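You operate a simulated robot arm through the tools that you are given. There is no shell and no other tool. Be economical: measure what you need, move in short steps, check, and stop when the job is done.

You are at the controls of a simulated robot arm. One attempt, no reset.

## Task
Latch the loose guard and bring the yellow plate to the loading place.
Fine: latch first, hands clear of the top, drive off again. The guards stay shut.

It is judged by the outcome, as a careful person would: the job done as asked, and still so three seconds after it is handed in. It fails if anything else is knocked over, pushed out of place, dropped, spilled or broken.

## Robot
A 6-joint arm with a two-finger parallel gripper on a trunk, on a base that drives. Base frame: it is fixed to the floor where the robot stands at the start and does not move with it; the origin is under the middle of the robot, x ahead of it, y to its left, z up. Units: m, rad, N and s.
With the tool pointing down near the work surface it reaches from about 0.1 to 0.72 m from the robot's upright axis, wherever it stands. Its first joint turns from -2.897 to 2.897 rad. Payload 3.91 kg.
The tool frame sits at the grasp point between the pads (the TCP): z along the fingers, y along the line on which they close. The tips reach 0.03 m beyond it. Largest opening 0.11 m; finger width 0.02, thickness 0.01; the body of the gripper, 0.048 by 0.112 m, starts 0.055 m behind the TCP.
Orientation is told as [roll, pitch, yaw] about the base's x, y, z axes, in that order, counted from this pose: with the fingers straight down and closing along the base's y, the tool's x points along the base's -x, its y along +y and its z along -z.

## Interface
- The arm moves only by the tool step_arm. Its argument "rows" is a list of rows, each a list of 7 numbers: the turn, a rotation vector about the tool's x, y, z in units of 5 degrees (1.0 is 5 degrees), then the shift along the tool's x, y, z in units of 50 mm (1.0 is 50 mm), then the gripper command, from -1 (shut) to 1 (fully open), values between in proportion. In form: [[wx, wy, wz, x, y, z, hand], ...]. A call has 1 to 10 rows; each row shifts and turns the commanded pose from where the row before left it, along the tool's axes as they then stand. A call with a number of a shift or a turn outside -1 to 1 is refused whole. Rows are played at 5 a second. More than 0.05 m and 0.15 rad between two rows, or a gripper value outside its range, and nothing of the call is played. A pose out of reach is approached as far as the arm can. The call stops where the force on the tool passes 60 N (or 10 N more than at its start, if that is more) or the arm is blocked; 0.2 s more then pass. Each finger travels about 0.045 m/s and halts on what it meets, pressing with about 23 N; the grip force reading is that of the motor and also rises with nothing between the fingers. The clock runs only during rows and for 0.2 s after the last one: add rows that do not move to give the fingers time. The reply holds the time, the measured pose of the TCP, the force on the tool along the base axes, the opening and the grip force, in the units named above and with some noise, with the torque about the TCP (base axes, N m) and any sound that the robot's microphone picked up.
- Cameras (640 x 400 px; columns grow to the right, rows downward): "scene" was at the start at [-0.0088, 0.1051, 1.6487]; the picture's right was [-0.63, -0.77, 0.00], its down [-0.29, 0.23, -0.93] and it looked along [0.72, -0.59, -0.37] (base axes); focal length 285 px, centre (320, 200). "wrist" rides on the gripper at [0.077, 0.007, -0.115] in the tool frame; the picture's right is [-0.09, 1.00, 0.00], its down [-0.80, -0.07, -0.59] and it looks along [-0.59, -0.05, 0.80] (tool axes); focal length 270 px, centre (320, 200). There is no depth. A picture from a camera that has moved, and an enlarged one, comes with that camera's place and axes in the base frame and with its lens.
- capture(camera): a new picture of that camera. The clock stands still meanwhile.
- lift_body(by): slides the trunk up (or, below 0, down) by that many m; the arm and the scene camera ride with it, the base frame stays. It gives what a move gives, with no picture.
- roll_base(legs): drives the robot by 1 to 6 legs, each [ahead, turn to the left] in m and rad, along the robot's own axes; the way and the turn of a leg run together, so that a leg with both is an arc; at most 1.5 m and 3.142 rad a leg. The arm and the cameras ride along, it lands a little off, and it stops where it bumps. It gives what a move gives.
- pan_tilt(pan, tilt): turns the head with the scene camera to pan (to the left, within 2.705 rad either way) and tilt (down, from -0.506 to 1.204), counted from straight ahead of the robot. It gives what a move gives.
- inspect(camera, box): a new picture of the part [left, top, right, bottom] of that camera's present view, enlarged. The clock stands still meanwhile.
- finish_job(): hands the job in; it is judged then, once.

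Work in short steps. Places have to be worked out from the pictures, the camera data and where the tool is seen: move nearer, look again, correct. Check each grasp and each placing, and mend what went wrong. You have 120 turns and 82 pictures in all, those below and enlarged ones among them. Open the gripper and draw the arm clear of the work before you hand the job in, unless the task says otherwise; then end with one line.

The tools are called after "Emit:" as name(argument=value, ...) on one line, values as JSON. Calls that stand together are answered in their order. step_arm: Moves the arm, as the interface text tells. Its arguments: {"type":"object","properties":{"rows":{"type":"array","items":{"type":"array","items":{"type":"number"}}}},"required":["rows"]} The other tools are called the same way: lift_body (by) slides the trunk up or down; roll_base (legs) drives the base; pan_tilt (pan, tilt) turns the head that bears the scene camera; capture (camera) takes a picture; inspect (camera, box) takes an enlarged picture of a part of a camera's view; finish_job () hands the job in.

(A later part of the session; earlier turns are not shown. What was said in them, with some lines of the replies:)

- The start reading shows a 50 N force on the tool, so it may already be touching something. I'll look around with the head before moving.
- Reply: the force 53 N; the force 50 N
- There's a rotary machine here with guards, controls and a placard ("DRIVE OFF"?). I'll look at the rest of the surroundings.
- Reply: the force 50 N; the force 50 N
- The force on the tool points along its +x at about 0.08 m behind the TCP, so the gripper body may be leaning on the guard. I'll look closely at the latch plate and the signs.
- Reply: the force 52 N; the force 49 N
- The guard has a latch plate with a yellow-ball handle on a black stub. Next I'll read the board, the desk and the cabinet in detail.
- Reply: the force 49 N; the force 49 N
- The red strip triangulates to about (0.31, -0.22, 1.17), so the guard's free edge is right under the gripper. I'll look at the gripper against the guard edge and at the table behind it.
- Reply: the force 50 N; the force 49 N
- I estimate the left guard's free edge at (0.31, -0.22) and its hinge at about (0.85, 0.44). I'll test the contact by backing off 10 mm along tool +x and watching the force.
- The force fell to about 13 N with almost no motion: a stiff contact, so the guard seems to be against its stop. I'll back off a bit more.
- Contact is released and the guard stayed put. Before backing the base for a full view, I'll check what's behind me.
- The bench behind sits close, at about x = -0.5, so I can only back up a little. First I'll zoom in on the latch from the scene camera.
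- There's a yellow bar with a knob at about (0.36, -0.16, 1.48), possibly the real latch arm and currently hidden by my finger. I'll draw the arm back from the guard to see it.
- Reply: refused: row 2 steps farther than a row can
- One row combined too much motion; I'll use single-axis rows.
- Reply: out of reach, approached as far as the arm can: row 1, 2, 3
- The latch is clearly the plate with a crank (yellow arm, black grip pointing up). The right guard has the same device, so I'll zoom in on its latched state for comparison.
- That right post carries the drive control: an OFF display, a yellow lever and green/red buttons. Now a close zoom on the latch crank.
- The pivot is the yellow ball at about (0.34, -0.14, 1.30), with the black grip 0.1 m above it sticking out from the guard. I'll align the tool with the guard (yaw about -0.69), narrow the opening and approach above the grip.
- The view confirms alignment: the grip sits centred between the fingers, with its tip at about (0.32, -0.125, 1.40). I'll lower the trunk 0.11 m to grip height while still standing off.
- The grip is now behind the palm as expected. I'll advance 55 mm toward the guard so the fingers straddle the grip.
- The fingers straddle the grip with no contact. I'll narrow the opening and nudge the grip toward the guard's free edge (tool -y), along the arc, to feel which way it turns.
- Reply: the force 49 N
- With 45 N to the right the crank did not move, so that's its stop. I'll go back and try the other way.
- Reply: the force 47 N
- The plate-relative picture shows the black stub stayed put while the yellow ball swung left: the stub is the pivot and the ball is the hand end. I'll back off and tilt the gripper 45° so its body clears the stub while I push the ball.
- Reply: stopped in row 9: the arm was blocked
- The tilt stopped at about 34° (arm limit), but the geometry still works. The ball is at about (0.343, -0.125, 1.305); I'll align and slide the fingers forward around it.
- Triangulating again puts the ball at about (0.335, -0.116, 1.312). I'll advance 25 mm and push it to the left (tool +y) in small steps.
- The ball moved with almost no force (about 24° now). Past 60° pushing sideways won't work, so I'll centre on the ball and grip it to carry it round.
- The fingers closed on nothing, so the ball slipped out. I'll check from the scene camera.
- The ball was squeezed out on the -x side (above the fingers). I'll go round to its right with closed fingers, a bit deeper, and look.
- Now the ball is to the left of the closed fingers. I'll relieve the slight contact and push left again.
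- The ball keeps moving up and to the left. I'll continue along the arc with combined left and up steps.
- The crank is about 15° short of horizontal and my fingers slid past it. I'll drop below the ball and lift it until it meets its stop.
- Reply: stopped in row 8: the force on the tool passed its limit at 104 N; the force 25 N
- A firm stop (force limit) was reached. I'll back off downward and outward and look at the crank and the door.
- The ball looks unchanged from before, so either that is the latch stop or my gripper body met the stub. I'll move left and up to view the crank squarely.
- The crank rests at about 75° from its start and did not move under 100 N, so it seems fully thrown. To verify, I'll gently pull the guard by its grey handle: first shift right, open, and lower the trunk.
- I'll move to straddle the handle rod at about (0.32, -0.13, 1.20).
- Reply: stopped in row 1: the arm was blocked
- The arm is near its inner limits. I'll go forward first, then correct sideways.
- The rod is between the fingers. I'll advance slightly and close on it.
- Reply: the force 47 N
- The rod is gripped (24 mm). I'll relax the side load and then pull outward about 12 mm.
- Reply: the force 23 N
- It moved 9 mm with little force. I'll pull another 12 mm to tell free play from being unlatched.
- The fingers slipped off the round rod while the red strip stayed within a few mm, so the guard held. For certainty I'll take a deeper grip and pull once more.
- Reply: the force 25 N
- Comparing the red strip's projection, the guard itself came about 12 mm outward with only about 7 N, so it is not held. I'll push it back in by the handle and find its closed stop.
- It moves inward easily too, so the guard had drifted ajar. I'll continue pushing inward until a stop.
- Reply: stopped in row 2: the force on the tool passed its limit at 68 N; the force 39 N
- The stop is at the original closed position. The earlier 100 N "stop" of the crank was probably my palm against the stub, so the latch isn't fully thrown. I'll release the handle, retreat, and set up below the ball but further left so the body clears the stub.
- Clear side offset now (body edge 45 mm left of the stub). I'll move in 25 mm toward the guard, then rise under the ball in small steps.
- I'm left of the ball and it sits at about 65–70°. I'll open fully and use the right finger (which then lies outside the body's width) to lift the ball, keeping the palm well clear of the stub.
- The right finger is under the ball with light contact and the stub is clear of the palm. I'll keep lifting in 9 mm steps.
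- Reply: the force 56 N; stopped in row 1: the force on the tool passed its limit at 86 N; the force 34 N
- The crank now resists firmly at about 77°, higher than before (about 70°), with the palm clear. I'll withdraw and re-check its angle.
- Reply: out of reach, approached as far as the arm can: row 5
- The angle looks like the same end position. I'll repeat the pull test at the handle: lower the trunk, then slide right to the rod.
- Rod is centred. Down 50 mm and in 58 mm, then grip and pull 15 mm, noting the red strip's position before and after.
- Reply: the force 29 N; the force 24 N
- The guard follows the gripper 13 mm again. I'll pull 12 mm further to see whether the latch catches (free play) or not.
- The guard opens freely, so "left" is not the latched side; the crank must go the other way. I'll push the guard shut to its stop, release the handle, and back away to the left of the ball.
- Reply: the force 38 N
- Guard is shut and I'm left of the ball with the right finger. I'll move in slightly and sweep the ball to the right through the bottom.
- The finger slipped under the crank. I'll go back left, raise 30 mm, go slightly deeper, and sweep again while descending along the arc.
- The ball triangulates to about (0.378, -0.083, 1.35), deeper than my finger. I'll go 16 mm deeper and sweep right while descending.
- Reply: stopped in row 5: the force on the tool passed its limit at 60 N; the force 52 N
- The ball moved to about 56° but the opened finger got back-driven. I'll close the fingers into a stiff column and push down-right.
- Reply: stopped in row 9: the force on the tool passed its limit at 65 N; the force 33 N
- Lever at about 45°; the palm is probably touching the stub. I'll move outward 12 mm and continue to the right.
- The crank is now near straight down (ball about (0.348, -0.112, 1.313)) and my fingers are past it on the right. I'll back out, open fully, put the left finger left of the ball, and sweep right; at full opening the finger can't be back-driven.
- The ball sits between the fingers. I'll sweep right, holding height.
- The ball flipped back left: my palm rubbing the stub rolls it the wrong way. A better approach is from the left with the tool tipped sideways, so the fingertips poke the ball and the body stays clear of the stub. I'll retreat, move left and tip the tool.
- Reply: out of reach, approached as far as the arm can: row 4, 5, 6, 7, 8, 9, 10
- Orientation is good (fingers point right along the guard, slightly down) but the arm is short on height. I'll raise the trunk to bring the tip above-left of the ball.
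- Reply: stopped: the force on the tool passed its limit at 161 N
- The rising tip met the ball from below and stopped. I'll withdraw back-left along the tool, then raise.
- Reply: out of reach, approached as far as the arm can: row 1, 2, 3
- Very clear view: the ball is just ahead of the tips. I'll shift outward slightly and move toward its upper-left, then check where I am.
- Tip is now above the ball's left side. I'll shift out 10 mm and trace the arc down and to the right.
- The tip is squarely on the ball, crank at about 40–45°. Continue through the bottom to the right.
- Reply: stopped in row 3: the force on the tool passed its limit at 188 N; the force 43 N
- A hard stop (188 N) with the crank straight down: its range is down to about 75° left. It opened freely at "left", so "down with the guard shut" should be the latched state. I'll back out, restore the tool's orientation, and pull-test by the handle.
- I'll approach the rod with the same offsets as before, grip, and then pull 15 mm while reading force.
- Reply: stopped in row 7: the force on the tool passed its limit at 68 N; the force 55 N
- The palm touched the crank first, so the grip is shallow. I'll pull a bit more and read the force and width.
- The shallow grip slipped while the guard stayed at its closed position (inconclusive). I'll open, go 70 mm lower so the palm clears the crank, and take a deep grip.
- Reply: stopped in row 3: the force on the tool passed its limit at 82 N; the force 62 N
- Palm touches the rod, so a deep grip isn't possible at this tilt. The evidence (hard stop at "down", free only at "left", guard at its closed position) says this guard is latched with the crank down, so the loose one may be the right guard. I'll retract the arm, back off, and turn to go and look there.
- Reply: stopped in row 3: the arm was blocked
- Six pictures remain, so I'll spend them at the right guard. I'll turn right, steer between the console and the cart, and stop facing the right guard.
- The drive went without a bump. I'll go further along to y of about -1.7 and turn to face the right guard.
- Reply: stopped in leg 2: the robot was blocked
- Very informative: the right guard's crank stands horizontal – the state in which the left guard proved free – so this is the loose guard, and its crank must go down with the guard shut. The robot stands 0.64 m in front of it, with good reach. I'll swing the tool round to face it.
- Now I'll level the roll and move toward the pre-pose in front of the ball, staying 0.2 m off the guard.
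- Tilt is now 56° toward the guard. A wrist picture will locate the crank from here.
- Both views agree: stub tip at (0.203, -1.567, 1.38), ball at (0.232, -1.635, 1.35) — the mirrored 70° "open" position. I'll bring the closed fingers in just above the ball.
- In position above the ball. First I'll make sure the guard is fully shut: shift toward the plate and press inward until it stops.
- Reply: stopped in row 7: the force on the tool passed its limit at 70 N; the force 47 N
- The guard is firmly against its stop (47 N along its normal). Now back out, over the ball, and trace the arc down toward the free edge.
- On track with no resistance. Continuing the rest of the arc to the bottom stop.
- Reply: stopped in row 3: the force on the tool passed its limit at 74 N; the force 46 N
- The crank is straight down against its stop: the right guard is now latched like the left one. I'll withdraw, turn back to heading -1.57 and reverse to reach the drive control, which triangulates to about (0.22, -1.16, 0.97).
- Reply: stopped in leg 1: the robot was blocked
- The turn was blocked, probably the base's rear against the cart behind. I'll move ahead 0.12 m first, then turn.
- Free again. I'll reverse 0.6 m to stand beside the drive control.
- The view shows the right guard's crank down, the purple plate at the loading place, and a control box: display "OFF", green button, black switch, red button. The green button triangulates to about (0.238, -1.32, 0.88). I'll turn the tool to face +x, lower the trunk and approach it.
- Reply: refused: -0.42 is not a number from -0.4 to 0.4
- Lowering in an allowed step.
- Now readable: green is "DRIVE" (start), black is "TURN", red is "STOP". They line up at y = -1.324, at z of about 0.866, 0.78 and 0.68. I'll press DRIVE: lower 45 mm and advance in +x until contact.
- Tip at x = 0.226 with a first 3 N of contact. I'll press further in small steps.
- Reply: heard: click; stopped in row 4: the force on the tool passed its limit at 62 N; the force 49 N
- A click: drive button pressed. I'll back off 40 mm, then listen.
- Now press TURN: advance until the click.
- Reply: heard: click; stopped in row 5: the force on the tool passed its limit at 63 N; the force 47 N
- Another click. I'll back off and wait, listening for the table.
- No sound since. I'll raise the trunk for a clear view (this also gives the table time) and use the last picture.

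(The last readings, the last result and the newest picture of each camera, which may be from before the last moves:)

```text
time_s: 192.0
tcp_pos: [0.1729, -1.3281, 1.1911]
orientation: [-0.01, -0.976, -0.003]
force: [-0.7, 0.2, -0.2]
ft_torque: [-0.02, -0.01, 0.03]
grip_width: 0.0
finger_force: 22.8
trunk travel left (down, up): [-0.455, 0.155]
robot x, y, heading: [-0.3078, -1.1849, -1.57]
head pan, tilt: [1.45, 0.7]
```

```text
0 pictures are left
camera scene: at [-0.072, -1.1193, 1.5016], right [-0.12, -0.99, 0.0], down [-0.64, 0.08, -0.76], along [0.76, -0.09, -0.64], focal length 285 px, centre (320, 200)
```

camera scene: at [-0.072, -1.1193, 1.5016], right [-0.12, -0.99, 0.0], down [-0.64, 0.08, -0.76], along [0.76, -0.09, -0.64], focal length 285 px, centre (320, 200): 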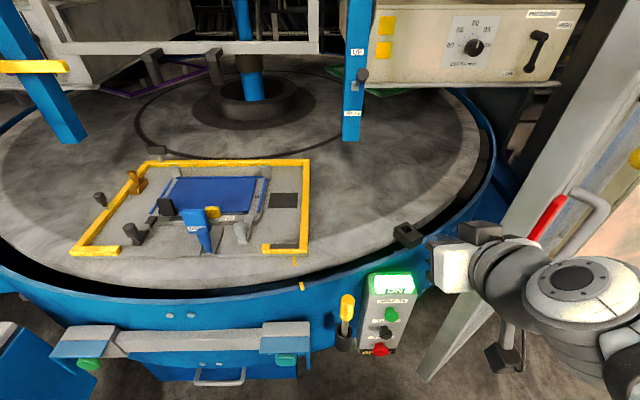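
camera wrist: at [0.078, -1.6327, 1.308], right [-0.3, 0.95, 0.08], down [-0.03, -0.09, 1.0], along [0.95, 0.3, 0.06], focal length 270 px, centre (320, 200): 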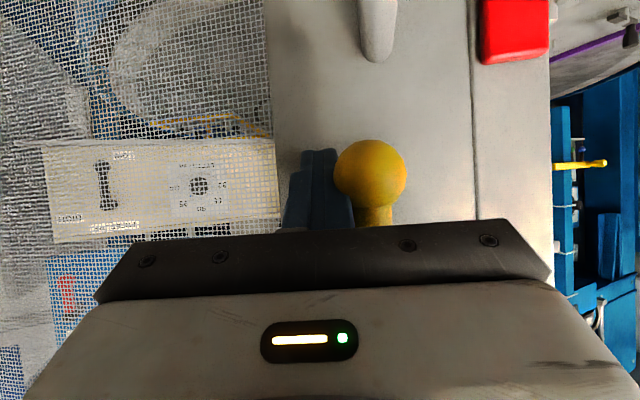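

Excellent: the yellow-edged plate now stands at the loading place and the display reads ON. Only STOP remains: lower back down and align with the red button at z of about 0.682.

Emit:
lift_body(by=-0.4)

Emit:
lift_body(by=-0.05)

Emit:
step_arm(rows=[[0, 0, 0, 0.35, 0, 0.24, -1], [0, 0, 0, 0.38, 0, 0.26, -1], [0, 0, 0, 0, 0, 0, -1]])

```text
time_s: 195.9
tcp_pos: [0.1725, -1.3293, 0.7926]
orientation: [-0.01, -0.976, -0.004]
force: [0.1, -0.4, 0.3]
ft_torque: [-0.01, 0.02, 0.03]
grip_width: 0.0001
finger_force: 22.9
trunk travel left (down, up): [-0.055, 0.555]
robot x, y, heading: [-0.3082, -1.1848, -1.565]
head pan, tilt: [1.45, 0.7]
```

```text
time_s: 196.8
tcp_pos: [0.172, -1.3285, 0.7427]
orientation: [-0.009, -0.98, -0.004]
force: [0.2, 0.6, 0.2]
ft_torque: [0.01, 0.0, -0.03]
grip_width: 0.0
finger_force: 23.0
trunk travel left (down, up): [-0.005, 0.605]
robot x, y, heading: [-0.3078, -1.1897, -1.566]
head pan, tilt: [1.45, 0.7]
```

```text
time_s: 197.6
tcp_pos: [0.1736, -1.3292, 0.698]
orientation: [-0.009, -0.976, -0.003]
force: [1.0, 0.2, -0.4]
ft_torque: [0.03, 0.0, 0.01]
grip_width: 0.0
finger_force: 22.8
trunk travel left (down, up): [-0.005, 0.605]
robot x, y, heading: [-0.3126, -1.1819, -1.572]
head pan, tilt: [1.45, 0.7]
```

Aligned; now press STOP until the click.

Emit:
step_arm(rows=[[0, 0, 0, -0.11, 0, 0.17, -1], [0, 0, 0, -0.11, 0, 0.17, -1], [0, 0, 0, -0.06, 0, 0.09, -1], [0, 0, 0, -0.06, 0, 0.09, -1], [0, 0, 0, -0.05, 0, 0.08, -1], [0, 0, 0, -0.05, 0, 0.08, -1]])

```text
time_s: 199.1
tcp_pos: [0.2084, -1.331, 0.6965]
orientation: [-0.008, -0.975, -0.007]
force: [-46.0, 0.8, 9.7]
ft_torque: [0.11, 0.13, -0.11]
grip_width: 0.0
finger_force: 23.3
trunk travel left (down, up): [-0.005, 0.605]
robot x, y, heading: [-0.309, -1.1881, -1.572]
head pan, tilt: [1.45, 0.7]
heard: click
stopped in row 6: the force on the tool passed its limit at 61 N (the readings are from after the stop); the commanded pose is now the measured one
```

Click, same force profile as the other buttons: drive off. I'll withdraw straight back, open the gripper and raise clear.

Emit:
step_arm(rows=[[0, 0, 0, 0.44, 0, -0.67, -1], [0, 0, 0, 0.44, 0, -0.67, -1], [0, 0, 0, 0.44, 0, -0.67, -1], [0, 0, 0, 0.44, 0, -0.67, 1], [0, 0, 0, 0, 0, 0, 1], [0, 0, 0, 0, 0, 0, 1], [0, 0, 0, 0, 0, 0, 1], [0, 0, 0, 0, 0, 0, 1], [0, 0, 0, 0, 0, 0, 1]])

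Emit:
lift_body(by=0.3)

```text
time_s: 201.1
tcp_pos: [0.0512, -1.3288, 0.6954]
orientation: [-0.01, -0.972, -0.007]
force: [0.3, 0.4, 0.1]
ft_torque: [-0.02, -0.01, 0.01]
grip_width: 0.1098
finger_force: 0.0
trunk travel left (down, up): [-0.005, 0.605]
robot x, y, heading: [-0.3078, -1.1875, -1.572]
head pan, tilt: [1.45, 0.7]
```

```text
time_s: 204.1
tcp_pos: [0.0508, -1.3292, 0.9964]
orientation: [-0.007, -0.972, -0.005]
force: [-0.1, -0.6, -0.1]
ft_torque: [0.0, -0.04, -0.02]
grip_width: 0.11
finger_force: 0.0
trunk travel left (down, up): [-0.305, 0.305]
robot x, y, heading: [-0.3074, -1.1886, -1.568]
head pan, tilt: [1.45, 0.7]
```

The arm is clear and the gripper open. The right guard's crank is down, the yellow plate is at the loading place and STOP clicked, so I'm handing the job in.

Emit:
finish_job()

```text
The job is handed in.
```

I latched the right-hand guard (the loose one), turned the yellow plate to the loading place and pressed STOP. The last picture showed the yellow plate in position. I had no pictures left after that, so "drive off" rests on the button's click; I didn't see the display go back to OFF. I first took the left guard for the loose one and unlatched it, opening it about 3 cm with the drive off. I then shut it and put its latch lever back down, but couldn't confirm by pulling that it held. The base was also blocked twice while turning near the cart; I didn't check whether the cart moved.
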